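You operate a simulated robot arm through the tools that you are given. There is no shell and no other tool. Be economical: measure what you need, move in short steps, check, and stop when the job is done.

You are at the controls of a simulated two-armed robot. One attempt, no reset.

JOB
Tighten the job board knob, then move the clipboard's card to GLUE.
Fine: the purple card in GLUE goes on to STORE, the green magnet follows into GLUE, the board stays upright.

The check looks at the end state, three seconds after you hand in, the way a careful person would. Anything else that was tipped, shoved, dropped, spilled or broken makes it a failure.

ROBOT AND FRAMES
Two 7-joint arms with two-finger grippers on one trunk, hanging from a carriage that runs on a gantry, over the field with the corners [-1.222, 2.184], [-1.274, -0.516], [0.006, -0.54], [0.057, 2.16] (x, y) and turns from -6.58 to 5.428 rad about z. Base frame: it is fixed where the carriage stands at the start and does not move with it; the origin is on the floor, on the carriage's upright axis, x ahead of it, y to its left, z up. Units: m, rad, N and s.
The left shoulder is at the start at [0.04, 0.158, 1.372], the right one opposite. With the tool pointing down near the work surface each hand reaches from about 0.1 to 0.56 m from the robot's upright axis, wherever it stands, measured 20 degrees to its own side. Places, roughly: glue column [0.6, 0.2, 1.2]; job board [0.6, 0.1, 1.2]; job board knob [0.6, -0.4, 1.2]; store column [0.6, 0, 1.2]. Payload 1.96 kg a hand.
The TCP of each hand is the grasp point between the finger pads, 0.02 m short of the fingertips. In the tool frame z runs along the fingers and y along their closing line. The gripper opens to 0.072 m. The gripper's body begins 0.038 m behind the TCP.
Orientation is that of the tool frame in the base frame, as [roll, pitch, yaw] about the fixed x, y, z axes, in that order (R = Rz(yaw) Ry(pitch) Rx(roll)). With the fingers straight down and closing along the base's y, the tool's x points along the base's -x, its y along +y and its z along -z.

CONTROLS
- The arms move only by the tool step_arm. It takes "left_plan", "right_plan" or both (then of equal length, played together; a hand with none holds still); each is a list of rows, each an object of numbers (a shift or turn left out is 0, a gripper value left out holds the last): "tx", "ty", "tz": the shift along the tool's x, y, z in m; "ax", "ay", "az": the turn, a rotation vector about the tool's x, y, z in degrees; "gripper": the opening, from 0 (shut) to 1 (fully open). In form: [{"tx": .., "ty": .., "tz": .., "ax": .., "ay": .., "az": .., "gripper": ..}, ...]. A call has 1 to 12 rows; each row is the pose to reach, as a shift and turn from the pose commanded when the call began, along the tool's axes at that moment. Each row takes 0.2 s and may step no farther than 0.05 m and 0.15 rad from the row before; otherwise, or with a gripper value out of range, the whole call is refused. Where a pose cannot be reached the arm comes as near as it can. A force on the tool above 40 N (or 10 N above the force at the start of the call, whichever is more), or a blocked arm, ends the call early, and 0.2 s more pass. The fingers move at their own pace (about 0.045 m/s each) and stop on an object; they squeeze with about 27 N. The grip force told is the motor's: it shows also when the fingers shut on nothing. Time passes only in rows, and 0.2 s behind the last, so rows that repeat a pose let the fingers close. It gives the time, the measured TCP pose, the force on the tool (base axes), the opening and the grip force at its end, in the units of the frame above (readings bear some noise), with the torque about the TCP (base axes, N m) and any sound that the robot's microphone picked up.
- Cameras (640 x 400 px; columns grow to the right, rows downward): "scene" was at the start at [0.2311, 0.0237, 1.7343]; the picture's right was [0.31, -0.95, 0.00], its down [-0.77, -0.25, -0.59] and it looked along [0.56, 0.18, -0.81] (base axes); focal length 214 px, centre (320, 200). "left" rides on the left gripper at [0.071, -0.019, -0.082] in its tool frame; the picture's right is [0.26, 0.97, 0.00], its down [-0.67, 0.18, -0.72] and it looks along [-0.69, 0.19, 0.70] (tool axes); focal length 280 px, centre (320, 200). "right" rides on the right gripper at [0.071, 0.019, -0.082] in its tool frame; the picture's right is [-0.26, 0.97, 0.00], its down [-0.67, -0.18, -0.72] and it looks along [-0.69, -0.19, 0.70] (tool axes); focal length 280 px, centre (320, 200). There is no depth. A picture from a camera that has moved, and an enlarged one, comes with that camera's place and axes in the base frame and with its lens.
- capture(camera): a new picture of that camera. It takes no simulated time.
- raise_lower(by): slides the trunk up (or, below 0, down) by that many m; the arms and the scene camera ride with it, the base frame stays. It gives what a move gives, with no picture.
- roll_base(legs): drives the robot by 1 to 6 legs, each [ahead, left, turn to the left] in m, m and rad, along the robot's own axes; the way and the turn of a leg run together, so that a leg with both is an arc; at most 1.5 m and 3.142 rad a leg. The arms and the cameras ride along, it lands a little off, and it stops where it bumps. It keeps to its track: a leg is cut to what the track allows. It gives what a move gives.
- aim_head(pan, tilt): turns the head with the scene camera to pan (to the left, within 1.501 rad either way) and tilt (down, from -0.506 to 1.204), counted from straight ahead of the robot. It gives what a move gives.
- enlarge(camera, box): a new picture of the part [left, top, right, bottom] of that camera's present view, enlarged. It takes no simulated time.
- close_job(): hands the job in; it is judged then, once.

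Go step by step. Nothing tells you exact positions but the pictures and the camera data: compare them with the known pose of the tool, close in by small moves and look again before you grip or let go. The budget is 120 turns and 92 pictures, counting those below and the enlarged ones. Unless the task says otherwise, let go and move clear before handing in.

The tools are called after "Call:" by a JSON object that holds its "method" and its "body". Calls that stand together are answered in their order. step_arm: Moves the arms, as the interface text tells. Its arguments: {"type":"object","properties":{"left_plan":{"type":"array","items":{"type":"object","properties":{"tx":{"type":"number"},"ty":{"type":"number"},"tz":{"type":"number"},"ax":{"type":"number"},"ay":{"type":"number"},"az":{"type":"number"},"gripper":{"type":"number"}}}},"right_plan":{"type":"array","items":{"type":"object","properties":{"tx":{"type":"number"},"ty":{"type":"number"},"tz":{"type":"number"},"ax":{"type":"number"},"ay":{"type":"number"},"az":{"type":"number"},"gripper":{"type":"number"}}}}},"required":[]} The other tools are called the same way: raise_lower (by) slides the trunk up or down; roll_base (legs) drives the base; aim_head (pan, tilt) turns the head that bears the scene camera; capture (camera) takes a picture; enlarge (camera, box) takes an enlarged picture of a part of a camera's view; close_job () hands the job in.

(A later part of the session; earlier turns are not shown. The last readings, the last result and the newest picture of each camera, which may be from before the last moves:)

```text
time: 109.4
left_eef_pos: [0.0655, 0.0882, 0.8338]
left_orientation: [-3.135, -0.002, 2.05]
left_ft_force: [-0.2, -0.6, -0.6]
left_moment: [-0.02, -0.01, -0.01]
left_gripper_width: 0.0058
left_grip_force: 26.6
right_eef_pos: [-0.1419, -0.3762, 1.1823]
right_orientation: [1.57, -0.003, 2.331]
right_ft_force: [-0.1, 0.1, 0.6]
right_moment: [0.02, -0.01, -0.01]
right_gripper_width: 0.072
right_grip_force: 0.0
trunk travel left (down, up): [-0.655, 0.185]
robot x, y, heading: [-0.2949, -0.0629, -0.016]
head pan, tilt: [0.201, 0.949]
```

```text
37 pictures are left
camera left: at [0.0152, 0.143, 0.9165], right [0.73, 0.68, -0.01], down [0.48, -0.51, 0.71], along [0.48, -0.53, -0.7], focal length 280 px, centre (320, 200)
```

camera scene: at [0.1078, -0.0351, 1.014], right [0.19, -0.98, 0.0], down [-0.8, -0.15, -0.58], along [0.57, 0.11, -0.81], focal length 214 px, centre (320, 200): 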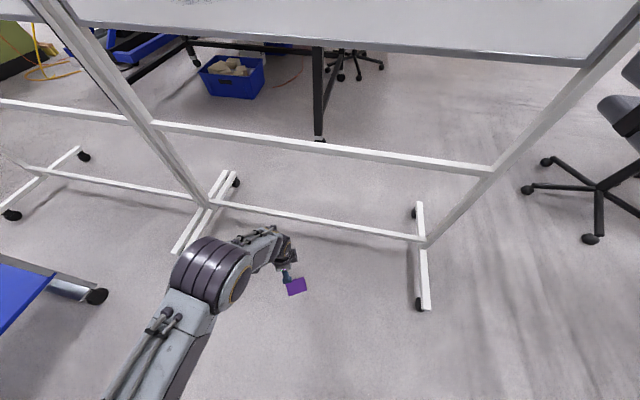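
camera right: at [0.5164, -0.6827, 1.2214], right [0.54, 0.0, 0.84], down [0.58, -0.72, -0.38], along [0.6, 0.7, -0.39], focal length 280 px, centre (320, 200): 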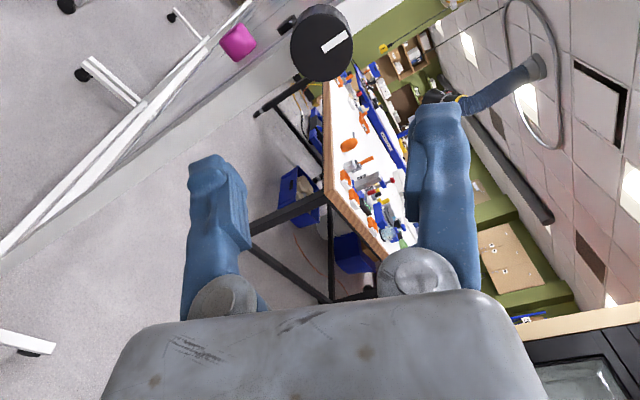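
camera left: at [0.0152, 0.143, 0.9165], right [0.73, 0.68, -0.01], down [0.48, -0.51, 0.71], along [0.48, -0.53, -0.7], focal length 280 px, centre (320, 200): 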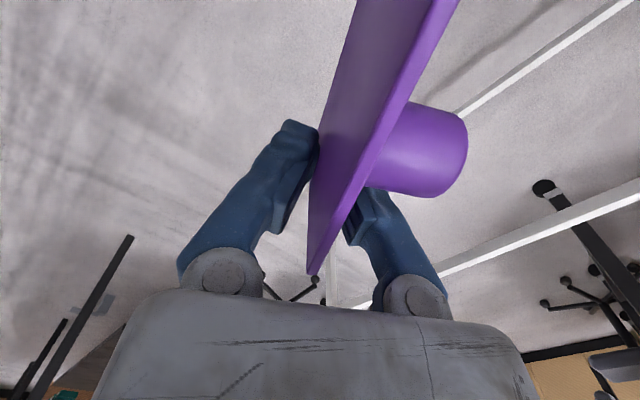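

The card hangs from the left hand, handle pointing along its +y. I turn the left hand about the vertical so the handle points to the robot's right, lifting to z ≈ 1.1.

Call:
{"method": "step_arm", "body": {"left_plan": [{"tz": -0.03, "az": 8.4}, {"tz": -0.06, "az": 16.8}, {"tz": -0.09, "az": 25.2}, {"tz": -0.12, "az": 33.6}, {"tz": -0.15, "az": 42}, {"tz": -0.18, "az": 50.4}, {"tz": -0.21, "az": 58.8}, {"tz": -0.24, "az": 67.2}, {"tz": -0.27, "az": 75.6}, {"tz": -0.28, "az": 84}, {"tz": -0.28, "az": 92}, {"tz": -0.28, "az": 100}]}}

Call:
{"method": "step_arm", "body": {"right_plan": [{"az": -8.5}, {"az": -17}, {"az": -25.5}, {"az": -34}, {"az": -42.5}, {"az": -51}, {"az": -59.5}, {"az": -68}, {"az": -76.5}, {"az": -85}, {"az": -90}, {"az": -90}]}}

```text
time: 111.6
left_eef_pos: [0.0426, 0.093, 1.0666]
left_orientation: [-3.076, 0.142, 0.633]
left_ft_force: [-0.4, 0.1, -0.3]
left_moment: [-0.04, 0.01, 0.01]
left_gripper_width: 0.0059
left_grip_force: 26.6
right_eef_pos: [-0.1416, -0.3765, 1.1823]
right_orientation: [1.568, -0.005, 2.329]
right_ft_force: [-0.1, -0.1, 0.7]
right_moment: [-0.01, 0.0, -0.03]
right_gripper_width: 0.072
right_grip_force: 0.0
trunk travel left (down, up): [-0.655, 0.185]
robot x, y, heading: [-0.2997, -0.0622, -0.021]
head pan, tilt: [0.201, 0.949]
stopped in row 11 (left hand): the arm was blocked; the commanded pose is now the measured one
```

```text
time: 114.2
left_eef_pos: [0.0429, 0.0911, 1.0674]
left_orientation: [-3.078, 0.142, 0.631]
left_ft_force: [0.6, 0.1, -0.6]
left_moment: [0.02, 0.02, 0.01]
left_gripper_width: 0.006
left_grip_force: 27.5
right_eef_pos: [-0.142, -0.3759, 1.1836]
right_orientation: [0.464, 1.565, 1.223]
right_ft_force: [-0.9, -0.4, -0.6]
right_moment: [0.02, -0.01, 0.02]
right_gripper_width: 0.0721
right_grip_force: 0.1
trunk travel left (down, up): [-0.655, 0.185]
robot x, y, heading: [-0.2967, -0.0616, -0.019]
head pan, tilt: [0.201, 0.949]
```

The left wrist ended at its limit. Better plan: left hand points forward with the handle up, right hand takes the handle from above. I unwind the left roll, then pitch it forward.

Call:
{"method": "step_arm", "body": {"left_plan": [{"az": -8}, {"az": -16}, {"az": -24}, {"az": -32}, {"az": -40}, {"az": -48}, {"az": -54}, {"az": -54}]}}

Call:
{"method": "step_arm", "body": {"left_plan": [{"ax": -8.4, "tx": -0.009, "ty": 0.01}, {"ax": -16.8, "tx": -0.018, "ty": 0.02}, {"ax": -25.2, "tx": -0.027, "ty": 0.03}, {"ax": -33.6, "tx": -0.036, "ty": 0.04}, {"ax": -42, "tx": -0.045, "ty": 0.05}, {"ax": -50.4, "tx": -0.054, "ty": 0.06}, {"ax": -58.8, "tx": -0.063, "ty": 0.07}, {"ax": -67.2, "tx": -0.072, "ty": 0.08}, {"ax": -75.6, "tx": -0.081, "ty": 0.09}, {"ax": -84, "tx": -0.09, "ty": 0.1}, {"ax": -92.4, "tx": -0.1, "ty": 0.11}, {"ax": -98.5, "tx": -0.1, "ty": 0.11}]}}

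Call:
{"method": "capture", "body": {"camera": "scene"}}

```text
time: 116.0
left_eef_pos: [0.043, 0.0924, 1.0667]
left_orientation: [-2.991, 0.02, 1.568]
left_ft_force: [1.2, -0.5, 0.5]
left_moment: [-0.01, 0.01, 0.02]
left_gripper_width: 0.0062
left_grip_force: 27.2
right_eef_pos: [-0.1416, -0.3758, 1.1828]
right_orientation: [0.795, 1.566, 1.558]
right_ft_force: [1.2, -0.4, -0.1]
right_moment: [-0.05, 0.02, 0.0]
right_gripper_width: 0.0719
right_grip_force: 0.0
trunk travel left (down, up): [-0.655, 0.185]
robot x, y, heading: [-0.2997, -0.0607, -0.021]
head pan, tilt: [0.201, 0.949]
```

```text
time: 118.6
left_eef_pos: [0.2151, -0.01, 1.0501]
left_orientation: [1.571, 0.021, 1.566]
left_ft_force: [0.5, 0.7, -0.6]
left_moment: [-0.02, -0.02, -0.03]
left_gripper_width: 0.0061
left_grip_force: 27.4
left hand out of reach, approached as far as the arm can: row 10, 11, 12
right_eef_pos: [-0.1437, -0.3758, 1.1827]
right_orientation: [0.779, 1.566, 1.539]
right_ft_force: [0.2, 0.4, 0.4]
right_moment: [-0.01, 0.02, 0.0]
right_gripper_width: 0.072
right_grip_force: 0.0
trunk travel left (down, up): [-0.655, 0.185]
robot x, y, heading: [-0.2995, -0.0655, -0.016]
head pan, tilt: [0.201, 0.949]
```

```text
36 pictures are left
camera scene: at [-0.0655, -0.0532, 1.614], right [0.18, -0.98, 0.0], down [-0.8, -0.15, -0.58], along [0.57, 0.11, -0.81], focal length 214 px, centre (320, 200)
```

scene: 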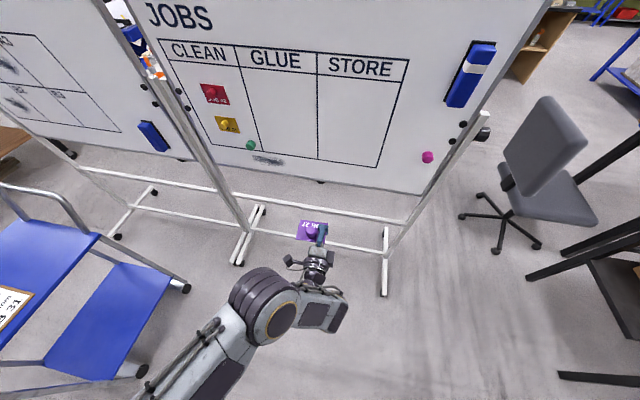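

The card now lies level with its handle up, at about (0.21, 0.02, 1.05). I draw it 60 mm nearer and bring the right hand up and over, turning it to point down.

Call:
{"method": "step_arm", "body": {"left_plan": [{"tz": -0.01}, {"tz": -0.02}, {"tz": -0.03}, {"tz": -0.04}, {"tz": -0.05}, {"tz": -0.06}, {"tz": -0.06}, {"tz": -0.06}, {"tz": -0.06}, {"tz": -0.06}, {"tz": -0.06}, {"tz": -0.06}], "right_plan": [{"tx": -0.03, "ay": 8}, {"tx": -0.06, "ay": 16}, {"tx": -0.09, "ay": 24}, {"tx": -0.1, "tz": 0.03, "ay": 32}, {"tx": -0.1, "tz": 0.06, "ay": 40}, {"tx": -0.1, "tz": 0.1, "ty": 0.01, "ay": 48}, {"tx": -0.1, "tz": 0.14, "ty": 0.02, "ay": 56}, {"tx": -0.1, "tz": 0.18, "ty": 0.03, "ay": 64}, {"tx": -0.1, "tz": 0.22, "ty": 0.04, "ay": 72}, {"tx": -0.1, "tz": 0.26, "ty": 0.05, "ay": 80}, {"tx": -0.1, "tz": 0.3, "ty": 0.06, "ay": 88}, {"tx": -0.1, "tz": 0.34, "ty": 0.07, "ay": 90}]}}

Call:
{"method": "capture", "body": {"camera": "scene"}}

```text
time: 120.9
left_eef_pos: [0.2143, -0.0151, 1.0531]
left_orientation: [1.575, 0.022, 1.565]
left_ft_force: [0.2, 0.4, -0.5]
left_moment: [0.0, 0.0, 0.03]
left_gripper_width: 0.0061
left_grip_force: 27.5
left hand out of reach, approached as far as the arm can: row 1, 2, 3, 4, 5, 6, 7, 8, 9, 10, 11
right_eef_pos: [-0.3021, -0.3378, 1.2554]
right_orientation: [3.042, 0.552, -2.263]
right_ft_force: [0.1, -0.9, -0.5]
right_moment: [0.02, 0.03, -0.07]
right_gripper_width: 0.0724
right_grip_force: 0.1
right hand out of reach, approached as far as the arm can: row 1, 2, 3, 4, 5, 6, 7, 8, 9, 10, 11
trunk travel left (down, up): [-0.655, 0.185]
robot x, y, heading: [-0.2987, -0.0629, -0.012]
head pan, tilt: [0.201, 0.949]
stopped in row 11 (right hand): the force on the tool passed its limit at 116 N (the readings are from after the stop); the commanded pose is now the measured one
```

```text
35 pictures are left
camera scene: at [-0.0656, -0.0534, 1.6138], right [0.18, -0.98, 0.0], down [-0.8, -0.15, -0.58], along [0.57, 0.11, -0.81], focal length 214 px, centre (320, 200)
```

scene: 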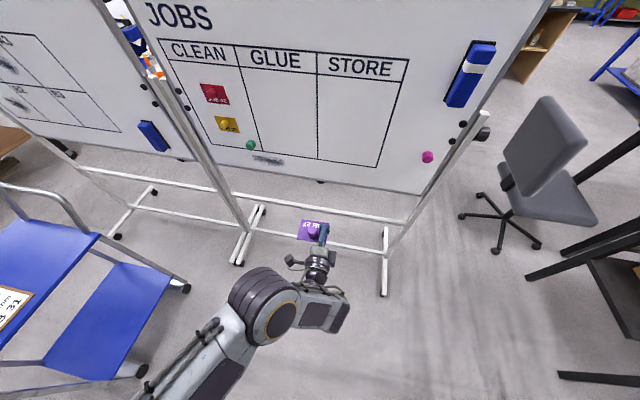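

The right arm folded against itself; no harm seen. I first move that hand forward into open space.

Call:
{"method": "step_arm", "body": {"right_plan": [{"tx": -0.027, "ty": -0.033, "tz": 0.004}, {"tx": -0.054, "ty": -0.065, "tz": 0.007}, {"tx": -0.081, "ty": -0.098, "tz": 0.011}, {"tx": -0.108, "ty": -0.131, "tz": 0.015}, {"tx": -0.135, "ty": -0.163, "tz": 0.018}, {"tx": -0.162, "ty": -0.196, "tz": 0.022}, {"tx": -0.162, "ty": -0.196, "tz": 0.022}]}}

```text
time: 122.5
left_eef_pos: [0.2151, -0.0131, 1.0527]
left_orientation: [1.575, 0.02, 1.566]
left_ft_force: [-0.2, 0.4, -0.6]
left_moment: [-0.05, 0.02, 0.01]
left_gripper_width: 0.0061
left_grip_force: 27.1
right_eef_pos: [-0.3014, -0.3387, 1.2562]
right_orientation: [3.044, 0.551, -2.264]
right_ft_force: [0.4, 0.0, 0.2]
right_moment: [-0.02, 0.0, -0.02]
right_gripper_width: 0.0719
right_grip_force: 0.0
right hand out of reach, approached as far as the arm can: row 1, 2, 3, 4, 5, 6, 7
trunk travel left (down, up): [-0.655, 0.185]
robot x, y, heading: [-0.2987, -0.0621, -0.016]
head pan, tilt: [0.201, 0.949]
```

Call:
{"method": "step_arm", "body": {"right_plan": [{"tx": -0.028, "ty": -0.023, "tz": 0.003, "ax": 2.4, "ay": 3.4, "az": 6.3}, {"tx": -0.056, "ty": -0.046, "tz": 0.006, "ax": 4.8, "ay": 6.8, "az": 12.6}, {"tx": -0.085, "ty": -0.07, "tz": 0.01, "ax": 7.2, "ay": 10.2, "az": 18.9}, {"tx": -0.113, "ty": -0.093, "tz": 0.013, "ax": 9.6, "ay": 13.6, "az": 25.2}, {"tx": -0.142, "ty": -0.117, "tz": 0.017, "ax": 12, "ay": 17, "az": 31.6}, {"tx": -0.17, "ty": -0.14, "tz": 0.02, "ax": 14.3, "ay": 20.3, "az": 37.9}, {"tx": -0.199, "ty": -0.164, "tz": 0.023, "ax": 16.7, "ay": 23.7, "az": 44.2}, {"tx": -0.227, "ty": -0.187, "tz": 0.027, "ax": 19.1, "ay": 27.1, "az": 50.5}, {"tx": -0.227, "ty": -0.187, "tz": 0.027, "ax": 19.1, "ay": 27.1, "az": 50.5}]}}

```text
time: 122.8
left_eef_pos: [0.215, -0.0139, 1.0536]
left_orientation: [1.572, 0.022, 1.567]
left_ft_force: [-0.6, 0.4, 0.0]
left_moment: [-0.02, 0.02, -0.03]
left_gripper_width: 0.0062
left_grip_force: 26.3
right_eef_pos: [-0.3031, -0.3363, 1.2594]
right_orientation: [3.038, 0.512, -2.311]
right_ft_force: [-5.0, -7.5, -1.0]
right_moment: [-0.01, 0.08, -0.4]
right_gripper_width: 0.0718
right_grip_force: 0.0
right hand out of reach, approached as far as the arm can: row 1
trunk travel left (down, up): [-0.655, 0.185]
robot x, y, heading: [-0.2967, -0.0649, -0.015]
head pan, tilt: [0.201, 0.949]
stopped in row 1 (right hand): the force on the tool passed its limit at 74 N (the readings are from after the stop); the commanded pose is now the measured one
```

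The right tool is touching something; I look at it.

Call:
{"method": "aim_head", "body": {"pan": -1.5, "tilt": 1.1}}

Call:
{"method": "capture", "body": {"camera": "scene"}}

Call:
{"method": "capture", "body": {"camera": "right"}}

```text
time: 124.5
left_eef_pos: [0.2154, -0.013, 1.053]
left_orientation: [1.575, 0.021, 1.566]
left_ft_force: [0.0, 0.4, -0.1]
left_moment: [-0.02, 0.02, -0.01]
left_gripper_width: 0.0059
left_grip_force: 27.0
right_eef_pos: [-0.3029, -0.3359, 1.2584]
right_orientation: [3.039, 0.515, -2.309]
right_ft_force: [-11.3, -14.9, -7.2]
right_moment: [-0.03, 0.42, -0.75]
right_gripper_width: 0.072
right_grip_force: 0.1
trunk travel left (down, up): [-0.655, 0.185]
robot x, y, heading: [-0.2982, -0.0657, -0.016]
head pan, tilt: [-1.499, 1.1]
```

```text
34 pictures are left
camera scene: at [-0.1335, -0.1296, 1.6037], right [-1.0, -0.06, 0.0], down [-0.05, 0.89, -0.45], along [0.03, -0.45, -0.89], focal length 214 px, centre (320, 200)
```

scene: 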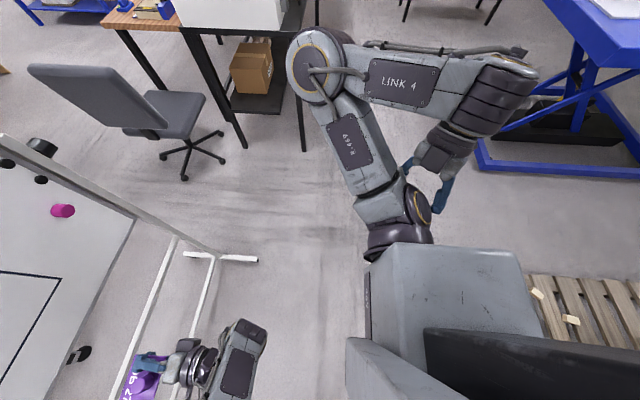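

```text
33 pictures are left
camera right: at [-0.3805, -0.4034, 1.2957], right [-0.59, 0.78, 0.22], down [0.36, 0.01, 0.93], along [0.73, 0.63, -0.28], focal length 280 px, centre (320, 200)
```

right: 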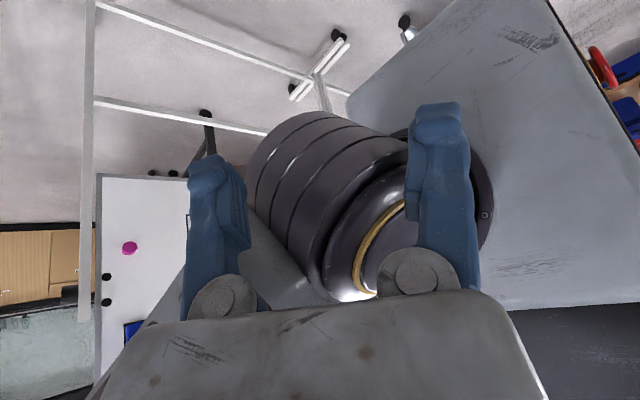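

The right gripper is folded back against its own shoulder. I back it off along its axis and swing it outward to the right.

Call:
{"method": "step_arm", "body": {"right_plan": [{"tz": -0.03}, {"tz": -0.06}, {"tx": 0.026, "ty": -0.025, "tz": -0.077}, {"tx": 0.052, "ty": -0.05, "tz": -0.094}, {"tx": 0.078, "ty": -0.075, "tz": -0.112}, {"tx": 0.078, "ty": -0.075, "tz": -0.112}]}}

```text
time: 125.9
left_eef_pos: [0.2152, -0.0138, 1.054]
left_orientation: [1.574, 0.021, 1.565]
left_ft_force: [-0.2, -0.7, -0.1]
left_moment: [-0.01, 0.03, 0.0]
left_gripper_width: 0.0059
left_grip_force: 26.7
right_eef_pos: [-0.3665, -0.4361, 1.2236]
right_orientation: [3.039, 0.515, -2.308]
right_ft_force: [0.3, 0.1, 0.0]
right_moment: [0.01, 0.0, 0.02]
right_gripper_width: 0.0718
right_grip_force: 0.0
right hand out of reach, approached as far as the arm can: row 1, 2, 3, 4, 5, 6
trunk travel left (down, up): [-0.655, 0.185]
robot x, y, heading: [-0.2997, -0.0664, -0.018]
head pan, tilt: [-1.499, 1.1]
```

Call:
{"method": "step_arm", "body": {"right_plan": [{"tx": -0.012, "ty": -0.0235, "tz": 0.0103, "ay": -7.5}, {"tx": -0.0245, "ty": -0.047, "tz": 0.0206, "ay": -15}, {"tx": -0.037, "ty": -0.0705, "tz": 0.031, "ay": -22.5}, {"tx": -0.049, "ty": -0.094, "tz": 0.041, "ay": -30}, {"tx": -0.061, "ty": -0.1175, "tz": 0.0515, "ay": -37.5}, {"tx": -0.0735, "ty": -0.141, "tz": 0.062, "ay": -45}, {"tx": -0.086, "ty": -0.1645, "tz": 0.072, "ay": -52.5}, {"tx": -0.098, "ty": -0.188, "tz": 0.0825, "ay": -60}, {"tx": -0.098, "ty": -0.188, "tz": 0.0825, "ay": -60}]}}

```text
time: 127.9
left_eef_pos: [0.2149, -0.015, 1.0529]
left_orientation: [1.573, 0.022, 1.565]
left_ft_force: [-0.4, 0.2, -0.4]
left_moment: [-0.03, 0.0, 0.0]
left_gripper_width: 0.0059
left_grip_force: 26.9
right_eef_pos: [-0.1442, -0.456, 1.1849]
right_orientation: [1.633, 1.481, 2.518]
right_ft_force: [-0.3, -0.7, -0.2]
right_moment: [-0.01, 0.01, 0.0]
right_gripper_width: 0.0721
right_grip_force: 0.1
right hand out of reach, approached as far as the arm can: row 1, 2, 3, 4, 5
trunk travel left (down, up): [-0.655, 0.185]
robot x, y, heading: [-0.2989, -0.0638, -0.021]
head pan, tilt: [-1.499, 1.1]
```

Free and unfolded. Now forward, away from the shoulder.

Call:
{"method": "step_arm", "body": {"right_plan": [{"ty": -0.0285, "tz": 0.0325}, {"ty": -0.057, "tz": 0.065}, {"ty": -0.0855, "tz": 0.0975}, {"ty": -0.114, "tz": 0.13}, {"ty": -0.1425, "tz": 0.1625}, {"ty": -0.171, "tz": 0.195}, {"ty": -0.2, "tz": 0.2275}, {"ty": -0.2, "tz": 0.2275}]}}

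```text
time: 129.7
left_eef_pos: [0.2162, -0.0127, 1.0533]
left_orientation: [1.574, 0.021, 1.565]
left_ft_force: [-0.4, -1.2, -0.5]
left_moment: [-0.05, 0.01, 0.01]
left_gripper_width: 0.006
left_grip_force: 27.0
right_eef_pos: [0.1553, -0.4064, 1.1618]
right_orientation: [1.652, 1.482, 2.533]
right_ft_force: [0.6, -0.8, -0.5]
right_moment: [0.02, 0.02, -0.03]
right_gripper_width: 0.0722
right_grip_force: 0.0
trunk travel left (down, up): [-0.655, 0.185]
robot x, y, heading: [-0.2973, -0.0639, -0.016]
head pan, tilt: [-1.499, 1.1]
```

Now I turn it to point down while moving inward and up.

Call:
{"method": "step_arm", "body": {"right_plan": [{"tx": -0.01, "ty": 0.012, "tz": 0.014, "ay": 8.2}, {"tx": -0.02, "ty": 0.024, "tz": 0.028, "ay": 16.4}, {"tx": -0.03, "ty": 0.036, "tz": 0.042, "ay": 24.6}, {"tx": -0.04, "ty": 0.048, "tz": 0.056, "ay": 32.8}, {"tx": -0.05, "ty": 0.06, "tz": 0.07, "ay": 41}, {"tx": -0.06, "ty": 0.072, "tz": 0.085, "ay": 49.2}, {"tx": -0.07, "ty": 0.084, "tz": 0.1, "ay": 57.4}, {"tx": -0.08, "ty": 0.097, "tz": 0.114, "ay": 65.6}, {"tx": -0.09, "ty": 0.11, "tz": 0.128, "ay": 73.8}, {"tx": -0.1, "ty": 0.122, "tz": 0.142, "ay": 82}, {"tx": -0.1, "ty": 0.134, "tz": 0.156, "ay": 90}, {"tx": -0.1, "ty": 0.134, "tz": 0.156, "ay": 90}]}}

Call:
{"method": "aim_head", "body": {"pan": 0.0, "tilt": 1.1}}

Call:
{"method": "capture", "body": {"camera": "scene"}}

```text
time: 132.3
left_eef_pos: [0.2164, -0.014, 1.0519]
left_orientation: [1.575, 0.022, 1.566]
left_ft_force: [-0.3, -0.4, -0.1]
left_moment: [0.0, 0.01, -0.06]
left_gripper_width: 0.0059
left_grip_force: 27.3
right_eef_pos: [0.1565, -0.2074, 1.2756]
right_orientation: [3.051, -0.009, -2.258]
right_ft_force: [-0.4, -0.1, -0.2]
right_moment: [0.01, 0.02, 0.02]
right_gripper_width: 0.0721
right_grip_force: 0.0
trunk travel left (down, up): [-0.655, 0.185]
robot x, y, heading: [-0.2954, -0.0675, -0.014]
head pan, tilt: [-1.499, 1.1]
```

```text
time: 133.9
left_eef_pos: [0.2149, -0.0134, 1.0529]
left_orientation: [1.573, 0.021, 1.566]
left_ft_force: [-0.6, -0.2, 0.5]
left_moment: [-0.02, 0.0, 0.01]
left_gripper_width: 0.0063
left_grip_force: 27.3
right_eef_pos: [0.1562, -0.2077, 1.2764]
right_orientation: [3.051, -0.007, -2.256]
right_ft_force: [0.0, -0.6, -0.4]
right_moment: [0.01, -0.04, -0.03]
right_gripper_width: 0.0721
right_grip_force: 0.1
trunk travel left (down, up): [-0.655, 0.185]
robot x, y, heading: [-0.2951, -0.0668, -0.016]
head pan, tilt: [0.0, 1.1]
```

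```text
32 pictures are left
camera scene: at [-0.0739, -0.0676, 1.6037], right [-0.02, -1.0, 0.0], down [-0.89, 0.02, -0.45], along [0.45, -0.01, -0.89], focal length 214 px, centre (320, 200)
```

scene: 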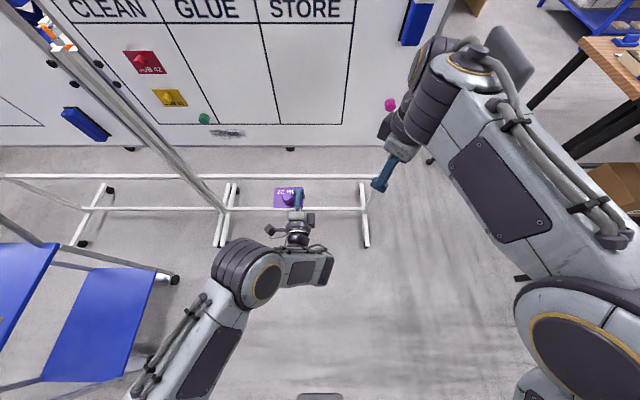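

Both hands are in view. I bring the right hand above the handle (≈ (0.208, 0.016)) with its fingers partly open, closing line along x.

Call:
{"method": "step_arm", "body": {"right_plan": [{"tx": -0.034, "ty": 0.015, "tz": 0.01, "ax": 0.9, "az": -6.5, "gripper": 0.6}, {"tx": -0.069, "ty": 0.03, "tz": 0.02, "ax": 1.8, "az": -13}, {"tx": -0.103, "ty": 0.046, "tz": 0.03, "ax": 2.6, "az": -19.5}, {"tx": -0.137, "ty": 0.061, "tz": 0.05, "ax": 3.5, "az": -26}, {"tx": -0.172, "ty": 0.076, "tz": 0.08, "ax": 4.4, "az": -32.5}, {"tx": -0.206, "ty": 0.0915, "tz": 0.105, "ax": 5.2, "az": -39}, {"tx": -0.206, "ty": 0.0915, "tz": 0.105, "ax": 5.2, "az": -39}]}}

Call:
{"method": "capture", "body": {"camera": "right"}}

Call:
{"method": "enlarge", "body": {"camera": "scene", "box": [240, 150, 360, 250]}}

```text
time: 135.5
left_eef_pos: [0.2145, -0.0142, 1.0529]
left_orientation: [1.573, 0.02, 1.566]
left_ft_force: [0.4, 0.3, -0.4]
left_moment: [-0.01, -0.02, -0.02]
left_gripper_width: 0.0059
left_grip_force: 27.1
right_eef_pos: [0.1836, -0.045, 1.179]
right_orientation: [-3.132, 0.023, -1.578]
right_ft_force: [-0.7, 0.1, -0.4]
right_moment: [0.0, -0.01, -0.01]
right_gripper_width: 0.0433
right_grip_force: 0.0
right hand out of reach, approached as far as the arm can: row 5, 6, 7
trunk travel left (down, up): [-0.655, 0.185]
robot x, y, heading: [-0.2964, -0.0671, -0.015]
head pan, tilt: [0.0, 1.1]
```

```text
31 pictures are left
camera right: at [0.1631, -0.116, 1.2585], right [-0.96, 0.27, 0.0], down [0.18, 0.66, 0.73], along [0.2, 0.7, -0.68], focal length 280 px, centre (320, 200)
```

right: 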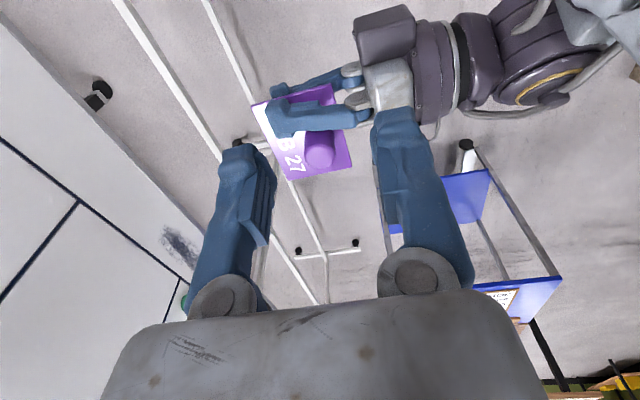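

```text
4.00 times, centred on (300, 200) of scene
camera zoom: at [-0.0738, -0.0675, 1.6037], right [-0.02, -1.0, 0.0], down [-0.89, 0.02, -0.45], along [0.45, -0.01, -0.89], focal length 858 px, centre (400, 200)
```

zoom: 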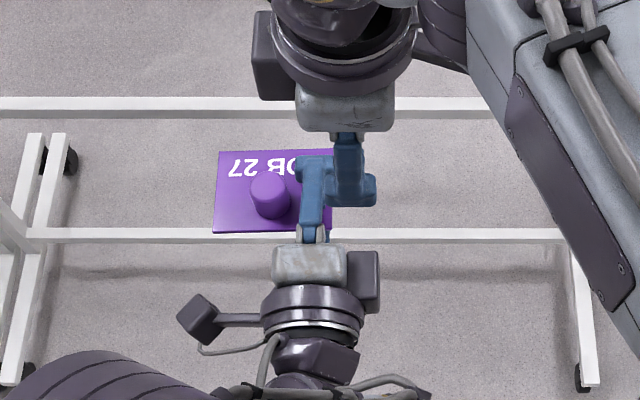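

The right arm can't quite reach over; I bring the left hand 60 mm to the right instead.

Call:
{"method": "step_arm", "body": {"left_plan": [{"tx": -0.02}, {"tx": -0.04}, {"tx": -0.06}, {"tx": -0.06}]}}

Call:
{"method": "capture", "body": {"camera": "right"}}

Call:
{"method": "enlarge", "body": {"camera": "scene", "box": [260, 150, 380, 250]}}

```text
time: 136.5
left_eef_pos: [0.2132, -0.0733, 1.0533]
left_orientation: [1.572, 0.02, 1.566]
left_ft_force: [-0.1, 0.0, -0.7]
left_moment: [-0.01, 0.01, 0.01]
left_gripper_width: 0.0058
left_grip_force: 26.8
right_eef_pos: [0.1842, -0.0447, 1.1787]
right_orientation: [-3.131, 0.02, -1.576]
right_ft_force: [-0.9, 0.8, 1.1]
right_moment: [-0.03, -0.02, 0.01]
right_gripper_width: 0.0434
right_grip_force: 0.0
trunk travel left (down, up): [-0.655, 0.185]
robot x, y, heading: [-0.3004, -0.0625, -0.016]
head pan, tilt: [0.0, 1.1]
```

```text
29 pictures are left
camera right: at [0.1632, -0.1163, 1.2586], right [-0.96, 0.27, 0.0], down [0.18, 0.66, 0.73], along [0.2, 0.7, -0.68], focal length 280 px, centre (320, 200)
```

right: 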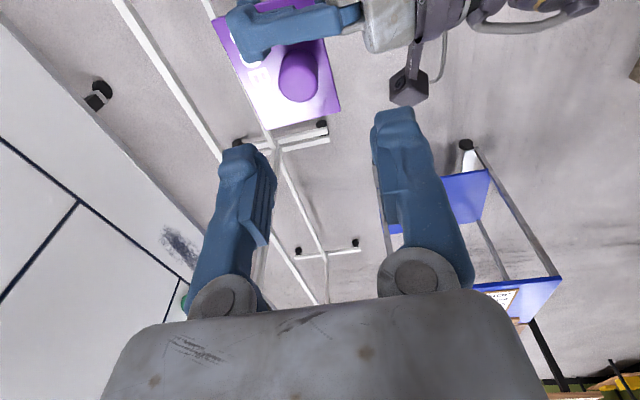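

```text
4.00 times, centred on (320, 200) of scene
camera zoom: at [-0.0739, -0.0676, 1.6037], right [-0.02, -1.0, 0.0], down [-0.89, 0.02, -0.45], along [0.45, -0.01, -0.89], focal length 858 px, centre (320, 200)
```

zoom: 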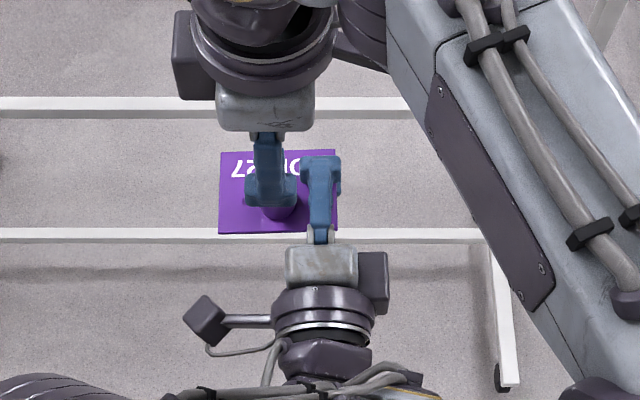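

I align over the handle, narrow the opening to 32 mm, and descend to just above it.

Call:
{"method": "step_arm", "body": {"right_plan": [{"tx": -0.005, "ty": -0.015, "tz": 0.02, "gripper": 0.45}, {"tx": -0.005, "ty": -0.015, "tz": 0.04}, {"tx": -0.005, "ty": -0.015, "tz": 0.058}, {"tx": -0.005, "ty": -0.015, "tz": 0.058}]}}

Call:
{"method": "capture", "body": {"camera": "right"}}

Call:
{"method": "capture", "body": {"camera": "left"}}

```text
time: 137.5
left_eef_pos: [0.2122, -0.0748, 1.0544]
left_orientation: [1.575, 0.02, 1.565]
left_ft_force: [1.0, 1.3, -0.3]
left_moment: [0.0, -0.01, 0.01]
left_gripper_width: 0.0059
left_grip_force: 26.5
right_eef_pos: [0.1973, -0.0419, 1.1198]
right_orientation: [-3.134, 0.024, -1.579]
right_ft_force: [-0.6, 0.5, 0.2]
right_moment: [-0.04, -0.01, 0.02]
right_gripper_width: 0.0323
right_grip_force: 0.0
right hand out of reach, approached as far as the arm can: row 2, 3, 4
trunk travel left (down, up): [-0.655, 0.185]
robot x, y, heading: [-0.2999, -0.0654, -0.017]
head pan, tilt: [0.0, 1.1]
```

```text
27 pictures are left
camera right: at [0.1764, -0.1123, 1.199], right [-0.96, 0.27, 0.0], down [0.18, 0.66, 0.73], along [0.2, 0.7, -0.68], focal length 280 px, centre (320, 200)
```

right: 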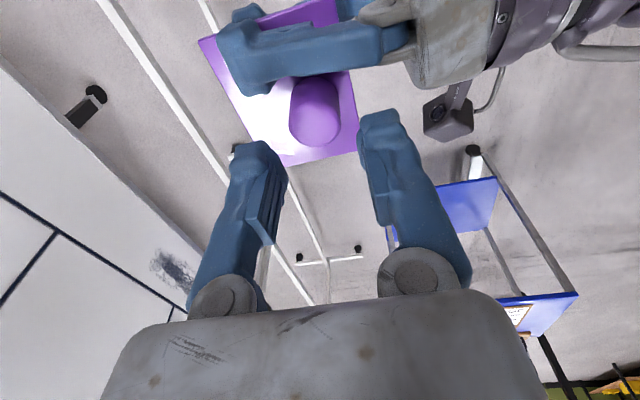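

```text
26 pictures are left
camera left: at [0.1311, -0.0028, 1.0344], right [0.0, 0.28, 0.96], down [-0.72, -0.67, 0.2], along [0.7, -0.69, 0.2], focal length 280 px, centre (320, 200)
```

left: 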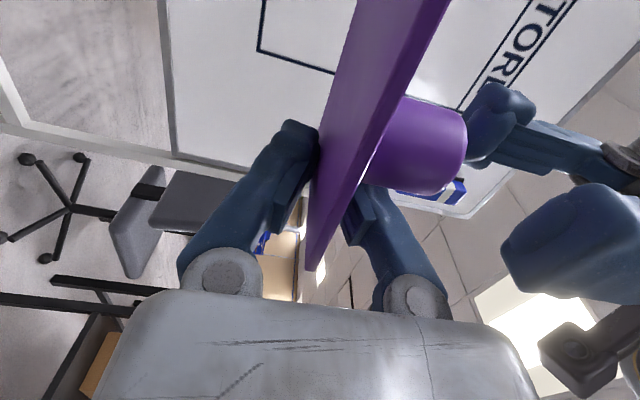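

Both views show the right fingers straddling the handle. I descend 25 mm and close the right gripper.

Call:
{"method": "step_arm", "body": {"right_plan": [{"tz": 0.012}, {"tz": 0.026}, {"tz": 0.026}]}}

Call:
{"method": "capture", "body": {"camera": "left"}}

```text
time: 138.3
left_eef_pos: [0.2135, -0.0734, 1.0536]
left_orientation: [1.574, 0.02, 1.566]
left_ft_force: [0.3, 0.7, -0.1]
left_moment: [-0.02, 0.02, 0.02]
left_gripper_width: 0.0063
left_grip_force: 26.5
right_eef_pos: [0.1987, -0.0417, 1.0951]
right_orientation: [-3.131, 0.022, -1.579]
right_ft_force: [-0.9, -0.7, -0.4]
right_moment: [0.0, 0.0, 0.02]
right_gripper_width: 0.0325
right_grip_force: 0.1
trunk travel left (down, up): [-0.655, 0.185]
robot x, y, heading: [-0.2941, -0.0663, -0.02]
head pan, tilt: [0.0, 1.1]
```

```text
25 pictures are left
camera left: at [0.1311, -0.0028, 1.0344], right [0.0, 0.28, 0.96], down [-0.72, -0.67, 0.2], along [0.7, -0.69, 0.2], focal length 280 px, centre (320, 200)
```

left: 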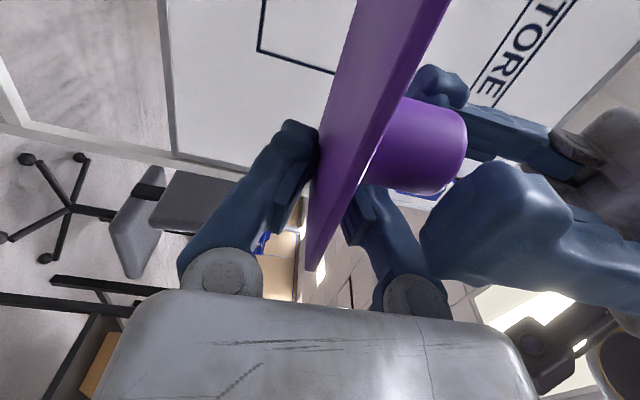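

Good overlap without contact. Closing the right gripper on the handle.

Call:
{"method": "step_arm", "body": {"right_plan": [{"gripper": 0.25}, {"gripper": 0.2}, {"gripper": 0.1}, {"gripper": 0.1}]}}

Call:
{"method": "capture", "body": {"camera": "left"}}

```text
time: 139.3
left_eef_pos: [0.2135, -0.0746, 1.0544]
left_orientation: [1.575, 0.022, 1.567]
left_ft_force: [1.7, -4.4, -10.5]
left_moment: [-0.2, -0.05, 0.02]
left_gripper_width: 0.0062
left_grip_force: 27.0
right_eef_pos: [0.1983, -0.0417, 1.0936]
right_orientation: [-3.13, 0.025, -1.577]
right_ft_force: [-0.8, 4.9, 10.5]
right_moment: [0.03, -0.04, 0.04]
right_gripper_width: 0.0045
right_grip_force: 0.1
trunk travel left (down, up): [-0.655, 0.185]
robot x, y, heading: [-0.298, -0.0651, -0.018]
head pan, tilt: [0.0, 1.1]
```

```text
24 pictures are left
camera left: at [0.1309, -0.003, 1.0341], right [0.01, 0.28, 0.96], down [-0.72, -0.67, 0.2], along [0.7, -0.69, 0.2], focal length 280 px, centre (320, 200)
```

left: 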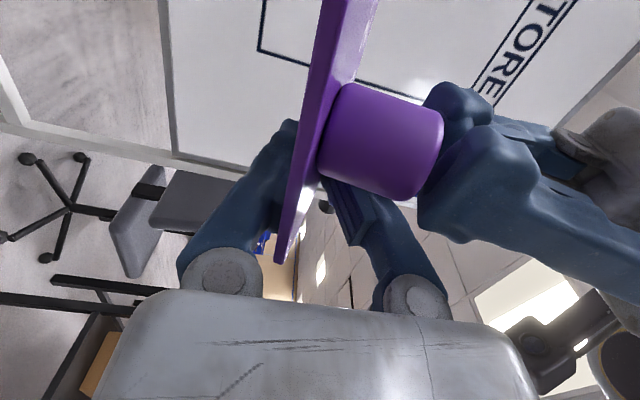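

The right fingers slipped off the handle's end, pressing the card down a little. I open, lift, and re-measure.

Call:
{"method": "step_arm", "body": {"right_plan": [{"tz": -0.012}, {"tz": -0.025}, {"tz": -0.035, "gripper": 0.5}, {"tz": -0.035, "gripper": 0.5}, {"tz": -0.035, "gripper": 0.5}]}}

Call:
{"method": "capture", "body": {"camera": "left"}}

Call:
{"method": "capture", "body": {"camera": "right"}}

```text
time: 140.5
left_eef_pos: [0.2125, -0.0747, 1.0546]
left_orientation: [1.574, 0.02, 1.566]
left_ft_force: [0.7, -0.1, -0.4]
left_moment: [-0.04, -0.01, -0.01]
left_gripper_width: 0.006
left_grip_force: 27.1
right_eef_pos: [0.1986, -0.0426, 1.1305]
right_orientation: [-3.131, 0.02, -1.578]
right_ft_force: [-0.5, -0.5, 0.5]
right_moment: [0.03, -0.01, -0.03]
right_gripper_width: 0.036
right_grip_force: 0.1
trunk travel left (down, up): [-0.655, 0.185]
robot x, y, heading: [-0.2972, -0.064, -0.021]
head pan, tilt: [0.0, 1.1]
```

```text
23 pictures are left
camera left: at [0.1311, -0.0028, 1.0344], right [0.0, 0.28, 0.96], down [-0.72, -0.67, 0.2], along [0.7, -0.69, 0.2], focal length 280 px, centre (320, 200)
```

left: 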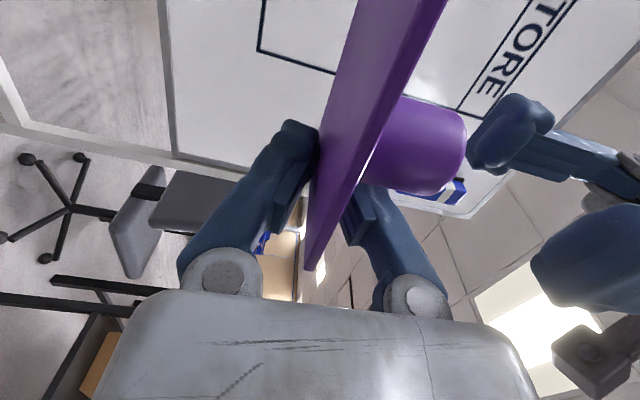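

```text
22 pictures are left
camera right: at [0.1766, -0.1139, 1.2103], right [-0.96, 0.27, 0.0], down [0.18, 0.66, 0.73], along [0.2, 0.7, -0.68], focal length 280 px, centre (320, 200)
```

right: 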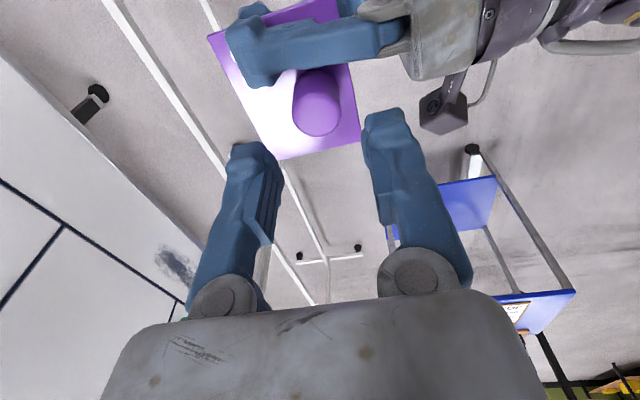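

The handle end is at about z 1.083, so overlap was only ~8 mm. I go deeper this time (fingertips to about z 1.061), slightly further left to clear the left palm.

Call:
{"method": "step_arm", "body": {"right_plan": [{"tx": -0.0045, "ty": -0.002, "tz": 0.015, "gripper": 0.46}, {"tx": -0.0045, "ty": -0.002, "tz": 0.03}, {"tx": -0.0045, "ty": -0.002, "tz": 0.042}, {"tx": -0.0045, "ty": -0.002, "tz": 0.049}, {"tx": -0.0045, "ty": -0.002, "tz": 0.049}]}}

Call:
{"method": "step_arm", "body": {"right_plan": [{"gripper": 0.3}, {"gripper": 0.2}, {"gripper": 0.1}, {"gripper": 0.1}]}}

Call:
{"method": "capture", "body": {"camera": "left"}}

```text
time: 141.7
left_eef_pos: [0.2128, -0.0747, 1.0545]
left_orientation: [1.575, 0.019, 1.566]
left_ft_force: [-0.6, -0.7, -0.9]
left_moment: [-0.04, -0.01, 0.02]
left_gripper_width: 0.0059
left_grip_force: 27.1
right_eef_pos: [0.1945, -0.042, 1.0812]
right_orientation: [-3.131, 0.022, -1.578]
right_ft_force: [1.1, -0.1, 1.0]
right_moment: [0.0, -0.03, -0.02]
right_gripper_width: 0.0335
right_grip_force: 0.0
right hand out of reach, approached as far as the arm can: row 1, 2, 3, 4, 5
trunk travel left (down, up): [-0.655, 0.185]
robot x, y, heading: [-0.2984, -0.0605, -0.021]
head pan, tilt: [0.0, 1.1]
```

```text
time: 142.7
left_eef_pos: [0.2135, -0.0737, 1.0536]
left_orientation: [1.575, 0.019, 1.566]
left_ft_force: [-15.3, 2.1, 3.0]
left_moment: [-0.03, -0.11, 0.44]
left_gripper_width: 0.0062
left_grip_force: 27.2
right_eef_pos: [0.1958, -0.0413, 1.0827]
right_orientation: [-3.135, 0.024, -1.58]
right_ft_force: [15.9, -1.8, -2.7]
right_moment: [0.05, -0.27, 0.06]
right_gripper_width: 0.0246
right_grip_force: 26.8
trunk travel left (down, up): [-0.655, 0.185]
robot x, y, heading: [-0.2985, -0.0661, -0.018]
head pan, tilt: [0.0, 1.1]
```

```text
21 pictures are left
camera left: at [0.131, -0.0029, 1.0343], right [0.0, 0.28, 0.96], down [-0.72, -0.67, 0.2], along [0.7, -0.69, 0.2], focal length 280 px, centre (320, 200)
```

left: 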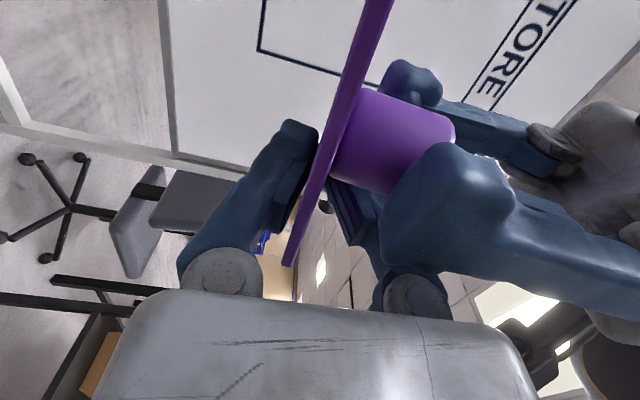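

The right hand holds the handle firmly (24.6 mm). I open the left and slide it out sideways to the right, off the card's end.

Call:
{"method": "step_arm", "body": {"left_plan": [{"gripper": 0.2}, {"gripper": 0.3}, {"gripper": 0.3}, {"tx": -0.02}, {"tx": -0.04}, {"tx": -0.06}, {"tx": -0.06}]}}

Call:
{"method": "capture", "body": {"camera": "scene"}}

```text
time: 144.3
left_eef_pos: [0.2119, -0.1344, 1.055]
left_orientation: [1.576, 0.02, 1.567]
left_ft_force: [-0.6, -0.2, 0.7]
left_moment: [0.05, 0.03, 0.01]
left_gripper_width: 0.0216
left_grip_force: 0.0
right_eef_pos: [0.1954, -0.0406, 1.0829]
right_orientation: [-3.132, 0.023, -1.578]
right_ft_force: [-0.9, 0.5, -0.6]
right_moment: [0.0, -0.01, 0.02]
right_gripper_width: 0.0248
right_grip_force: 27.5
trunk travel left (down, up): [-0.655, 0.185]
robot x, y, heading: [-0.2972, -0.0632, -0.017]
head pan, tilt: [0.0, 1.1]
```

```text
20 pictures are left
camera scene: at [-0.0739, -0.0676, 1.6037], right [-0.02, -1.0, 0.0], down [-0.89, 0.02, -0.45], along [0.45, -0.01, -0.89], focal length 214 px, centre (320, 200)
```

scene: 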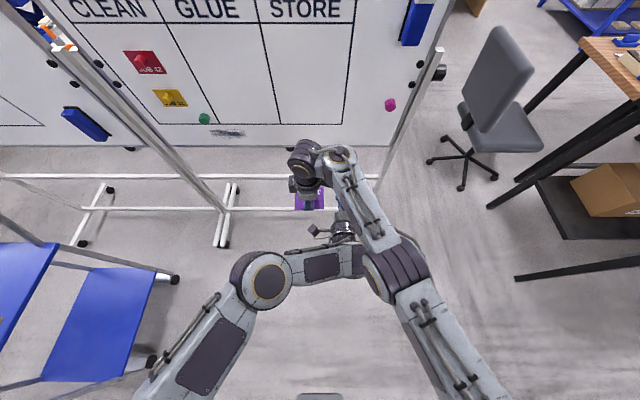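

The hand-over succeeded. I lower the left hand and take it out to the left beneath the card.

Call:
{"method": "step_arm", "body": {"left_plan": [{"ty": -0.04}, {"ty": -0.08}, {"ty": -0.12}, {"ty": -0.15}, {"ty": -0.15, "tx": 0.045}, {"ty": -0.15, "tx": 0.09}, {"ty": -0.15, "tx": 0.135}, {"ty": -0.15, "tx": 0.18}, {"ty": -0.15, "tx": 0.225}, {"ty": -0.15, "tx": 0.27}, {"ty": -0.15, "tx": 0.31}, {"ty": -0.15, "tx": 0.31}]}}

Call:
{"method": "step_arm", "body": {"right_plan": [{"tz": -0.03, "tx": 0.02}, {"tz": -0.06, "tx": 0.05}, {"tz": -0.09, "tx": 0.09}, {"tz": -0.12, "tx": 0.13}, {"tz": -0.14, "tx": 0.17}, {"tz": -0.14, "tx": 0.2}, {"tz": -0.14, "tx": 0.2}]}}

Call:
{"method": "capture", "body": {"camera": "right"}}

```text
time: 146.9
left_eef_pos: [0.2157, 0.1709, 0.9021]
left_orientation: [1.575, 0.021, 1.565]
left_ft_force: [-1.1, 0.9, 0.1]
left_moment: [0.01, -0.03, 0.0]
left_gripper_width: 0.0216
left_grip_force: 0.0
left hand out of reach, approached as far as the arm can: row 4
right_eef_pos: [0.1961, -0.0419, 1.0824]
right_orientation: [-3.133, 0.023, -1.579]
right_ft_force: [0.3, -0.5, -0.3]
right_moment: [0.01, -0.01, -0.02]
right_gripper_width: 0.0246
right_grip_force: 26.9
trunk travel left (down, up): [-0.655, 0.185]
robot x, y, heading: [-0.2997, -0.062, -0.016]
head pan, tilt: [0.0, 1.1]
```

```text
time: 148.5
left_eef_pos: [0.2163, 0.1702, 0.901]
left_orientation: [1.573, 0.019, 1.565]
left_ft_force: [0.8, -0.5, 0.1]
left_moment: [0.03, 0.02, -0.01]
left_gripper_width: 0.0216
left_grip_force: 0.1
right_eef_pos: [0.194, -0.2443, 1.2172]
right_orientation: [-3.133, 0.021, -1.577]
right_ft_force: [0.3, -0.3, -1.0]
right_moment: [-0.03, 0.02, -0.02]
right_gripper_width: 0.0249
right_grip_force: 26.8
trunk travel left (down, up): [-0.655, 0.185]
robot x, y, heading: [-0.2978, -0.0648, -0.02]
head pan, tilt: [0.0, 1.1]
```

```text
19 pictures are left
camera right: at [0.1723, -0.3163, 1.2976], right [-0.96, 0.27, 0.0], down [0.18, 0.66, 0.73], along [0.2, 0.7, -0.68], focal length 280 px, centre (320, 200)
```

right: 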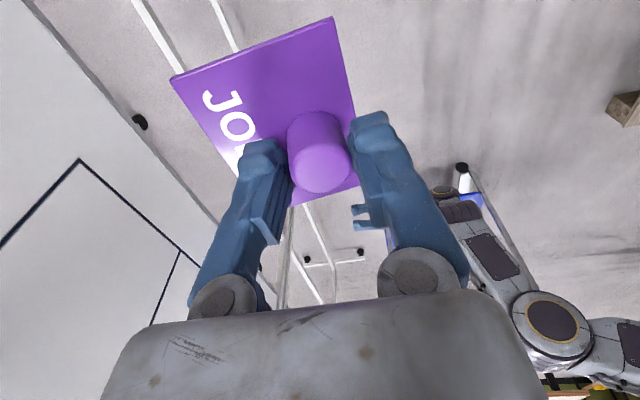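

The right hand holds the card well. I roll the hand 180° so the card's top will be up, then pitch it toward the board.

Call:
{"method": "step_arm", "body": {"right_plan": [{"az": 8.4}, {"az": 16.8}, {"az": 25.2}, {"az": 33.6}, {"az": 42}, {"az": 50.4}, {"az": 58.8}, {"az": 67.2}, {"az": 75.6}, {"az": 84}, {"az": 92}, {"az": 92}]}}

Call:
{"method": "step_arm", "body": {"right_plan": [{"az": 8.4}, {"az": 16.8}, {"az": 25.2}, {"az": 33.6}, {"az": 42}, {"az": 50.4}, {"az": 58.8}, {"az": 67.2}, {"az": 75.6}, {"az": 84}, {"az": 88}, {"az": 88}]}}

Call:
{"method": "step_arm", "body": {"right_plan": [{"ax": -8.4}, {"ax": -16.8}, {"ax": -25.2}, {"ax": -33.6}, {"ax": -42}, {"ax": -50.4}, {"ax": -58.8}, {"ax": -67.2}, {"ax": -75.6}, {"ax": -84}, {"ax": -90}, {"ax": -90}]}}

```text
time: 151.1
left_eef_pos: [0.2151, 0.1682, 0.9019]
left_orientation: [1.572, 0.02, 1.567]
left_ft_force: [0.4, -0.2, 1.5]
left_moment: [0.01, 0.0, 0.02]
left_gripper_width: 0.0218
left_grip_force: 0.1
right_eef_pos: [0.1943, -0.2441, 1.219]
right_orientation: [3.117, 0.007, 3.098]
right_ft_force: [-0.2, -0.2, 0.1]
right_moment: [-0.02, 0.02, 0.01]
right_gripper_width: 0.0245
right_grip_force: 26.5
trunk travel left (down, up): [-0.655, 0.185]
robot x, y, heading: [-0.3014, -0.0656, -0.016]
head pan, tilt: [0.0, 1.1]
```

```text
time: 153.7
left_eef_pos: [0.2157, 0.1703, 0.9015]
left_orientation: [1.575, 0.02, 1.566]
left_ft_force: [0.2, 0.0, 0.0]
left_moment: [0.0, 0.01, 0.02]
left_gripper_width: 0.0215
left_grip_force: 0.1
right_eef_pos: [0.193, -0.2427, 1.2173]
right_orientation: [3.131, -0.022, 1.564]
right_ft_force: [-0.4, -0.5, 0.5]
right_moment: [0.0, -0.01, 0.02]
right_gripper_width: 0.0246
right_grip_force: 26.6
trunk travel left (down, up): [-0.655, 0.185]
robot x, y, heading: [-0.2967, -0.0626, -0.017]
head pan, tilt: [0.0, 1.1]
```

```text
time: 156.3
left_eef_pos: [0.2154, 0.1687, 0.9007]
left_orientation: [1.572, 0.021, 1.564]
left_ft_force: [0.6, -0.5, -0.7]
left_moment: [0.01, 0.01, 0.04]
left_gripper_width: 0.0216
left_grip_force: 0.0
right_eef_pos: [0.1929, -0.242, 1.2178]
right_orientation: [1.559, -0.023, 1.565]
right_ft_force: [1.0, -0.6, -0.3]
right_moment: [0.01, 0.01, 0.04]
right_gripper_width: 0.0244
right_grip_force: 27.1
trunk travel left (down, up): [-0.655, 0.185]
robot x, y, heading: [-0.2997, -0.0684, -0.02]
head pan, tilt: [0.0, 1.1]
```

The card faces the board, top up. I drive in so the right arm can reach STORE with margin.

Call:
{"method": "roll_base", "body": {"legs": [[0.2, 0.155, 0.0]]}}

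Call:
{"method": "aim_head", "body": {"pan": 0.1, "tilt": 0.8}}

Call:
{"method": "capture", "body": {"camera": "scene"}}

```text
time: 158.1
left_eef_pos: [0.4128, 0.323, 0.901]
left_orientation: [1.572, 0.021, 1.571]
left_ft_force: [-0.4, 0.2, 1.0]
left_moment: [0.04, 0.0, -0.01]
left_gripper_width: 0.0217
left_grip_force: 0.1
right_eef_pos: [0.3936, -0.0901, 1.2182]
right_orientation: [1.56, -0.022, 1.57]
right_ft_force: [-0.1, 0.1, 0.4]
right_moment: [0.0, 0.01, 0.01]
right_gripper_width: 0.0244
right_grip_force: 27.0
trunk travel left (down, up): [-0.655, 0.185]
robot x, y, heading: [-0.101, 0.0834, -0.012]
head pan, tilt: [0.0, 1.1]
```

```text
time: 158.9
left_eef_pos: [0.4134, 0.3223, 0.9011]
left_orientation: [1.575, 0.022, 1.571]
left_ft_force: [-1.1, 0.1, 0.1]
left_moment: [0.0, -0.01, -0.04]
left_gripper_width: 0.0214
left_grip_force: 0.0
right_eef_pos: [0.3926, -0.0897, 1.2182]
right_orientation: [1.563, -0.02, 1.571]
right_ft_force: [1.1, -0.3, -0.5]
right_moment: [-0.03, 0.02, -0.03]
right_gripper_width: 0.0246
right_grip_force: 27.3
trunk travel left (down, up): [-0.655, 0.185]
robot x, y, heading: [-0.1011, 0.087, -0.01]
head pan, tilt: [0.099, 0.799]
```

```text
18 pictures are left
camera scene: at [0.1416, 0.0924, 1.6254], right [0.09, -1.0, 0.0], down [-0.71, -0.06, -0.7], along [0.69, 0.06, -0.72], focal length 214 px, centre (320, 200)
```

scene: 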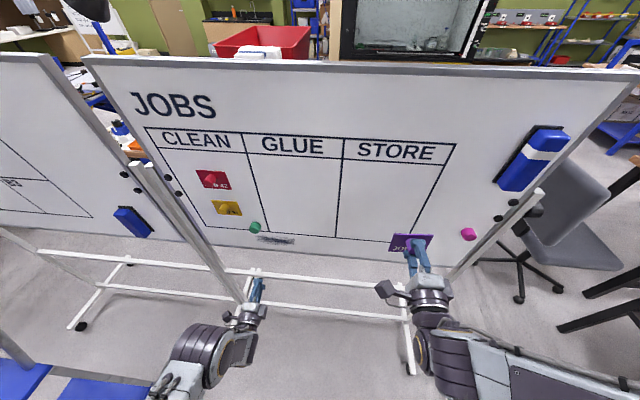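

I align over STORE (y ≈ -0.045, handle z ≈ 1.19), trim yaw to the board, and approach to about 2 cm away.

Call:
{"method": "step_arm", "body": {"right_plan": [{"tx": 0.022, "ty": -0.014, "ay": -1.5}, {"tx": 0.045, "ty": -0.028, "ay": -3}, {"tx": 0.045, "ty": -0.028, "tz": 0.04, "ay": -3}, {"tx": 0.045, "ty": -0.028, "tz": 0.08, "ay": -3}, {"tx": 0.045, "ty": -0.028, "tz": 0.12, "ay": -3}, {"tx": 0.045, "ty": -0.028, "tz": 0.13, "ay": -3}, {"tx": 0.045, "ty": -0.028, "tz": 0.13, "ay": -3}]}}

Call:
{"method": "capture", "body": {"camera": "right"}}

```text
time: 160.5
left_eef_pos: [0.4122, 0.3231, 0.9018]
left_orientation: [1.574, 0.022, 1.57]
left_ft_force: [-0.5, -0.1, 0.2]
left_moment: [0.0, -0.01, -0.03]
left_gripper_width: 0.0216
left_grip_force: 0.1
right_eef_pos: [0.5233, -0.0439, 1.1898]
right_orientation: [1.563, -0.021, 1.517]
right_ft_force: [0.1, 0.1, -0.2]
right_moment: [-0.05, 0.02, 0.02]
right_gripper_width: 0.0242
right_grip_force: 27.1
trunk travel left (down, up): [-0.655, 0.185]
robot x, y, heading: [-0.0998, 0.0859, -0.014]
head pan, tilt: [0.099, 0.799]
```

```text
17 pictures are left
camera right: at [0.445, 0.032, 1.2101], right [-0.02, -0.28, 0.96], down [-0.75, -0.63, -0.2], along [0.66, -0.72, -0.2], focal length 280 px, centre (320, 200)
```

right: 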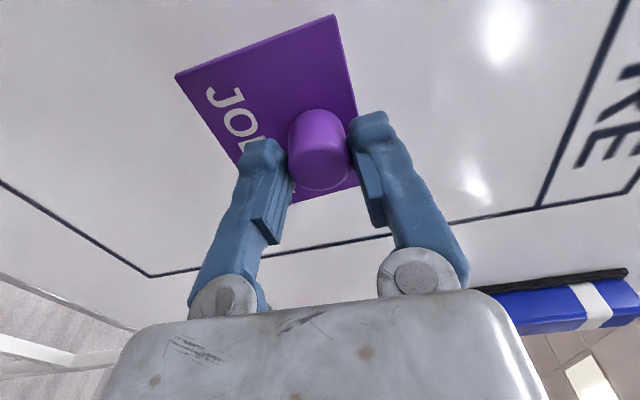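

Close to the board now. I press gently in small steps until contact, and hold.

Call:
{"method": "step_arm", "body": {"right_plan": [{"tz": 0.006}, {"tz": 0.011}, {"tz": 0.015}, {"tz": 0.018}, {"tz": 0.021}, {"tz": 0.021}, {"tz": 0.021}]}}

```text
time: 162.1
left_eef_pos: [0.4124, 0.3232, 0.9018]
left_orientation: [1.575, 0.021, 1.572]
left_ft_force: [0.8, -0.4, 0.4]
left_moment: [0.02, -0.01, -0.02]
left_gripper_width: 0.0216
left_grip_force: 0.0
right_eef_pos: [0.5421, -0.0454, 1.1917]
right_orientation: [1.564, -0.022, 1.519]
right_ft_force: [-7.6, -2.2, -2.4]
right_moment: [-0.05, 0.02, 0.27]
right_gripper_width: 0.0243
right_grip_force: 27.1
trunk travel left (down, up): [-0.655, 0.185]
robot x, y, heading: [-0.1027, 0.0865, -0.012]
head pan, tilt: [0.099, 0.799]
```

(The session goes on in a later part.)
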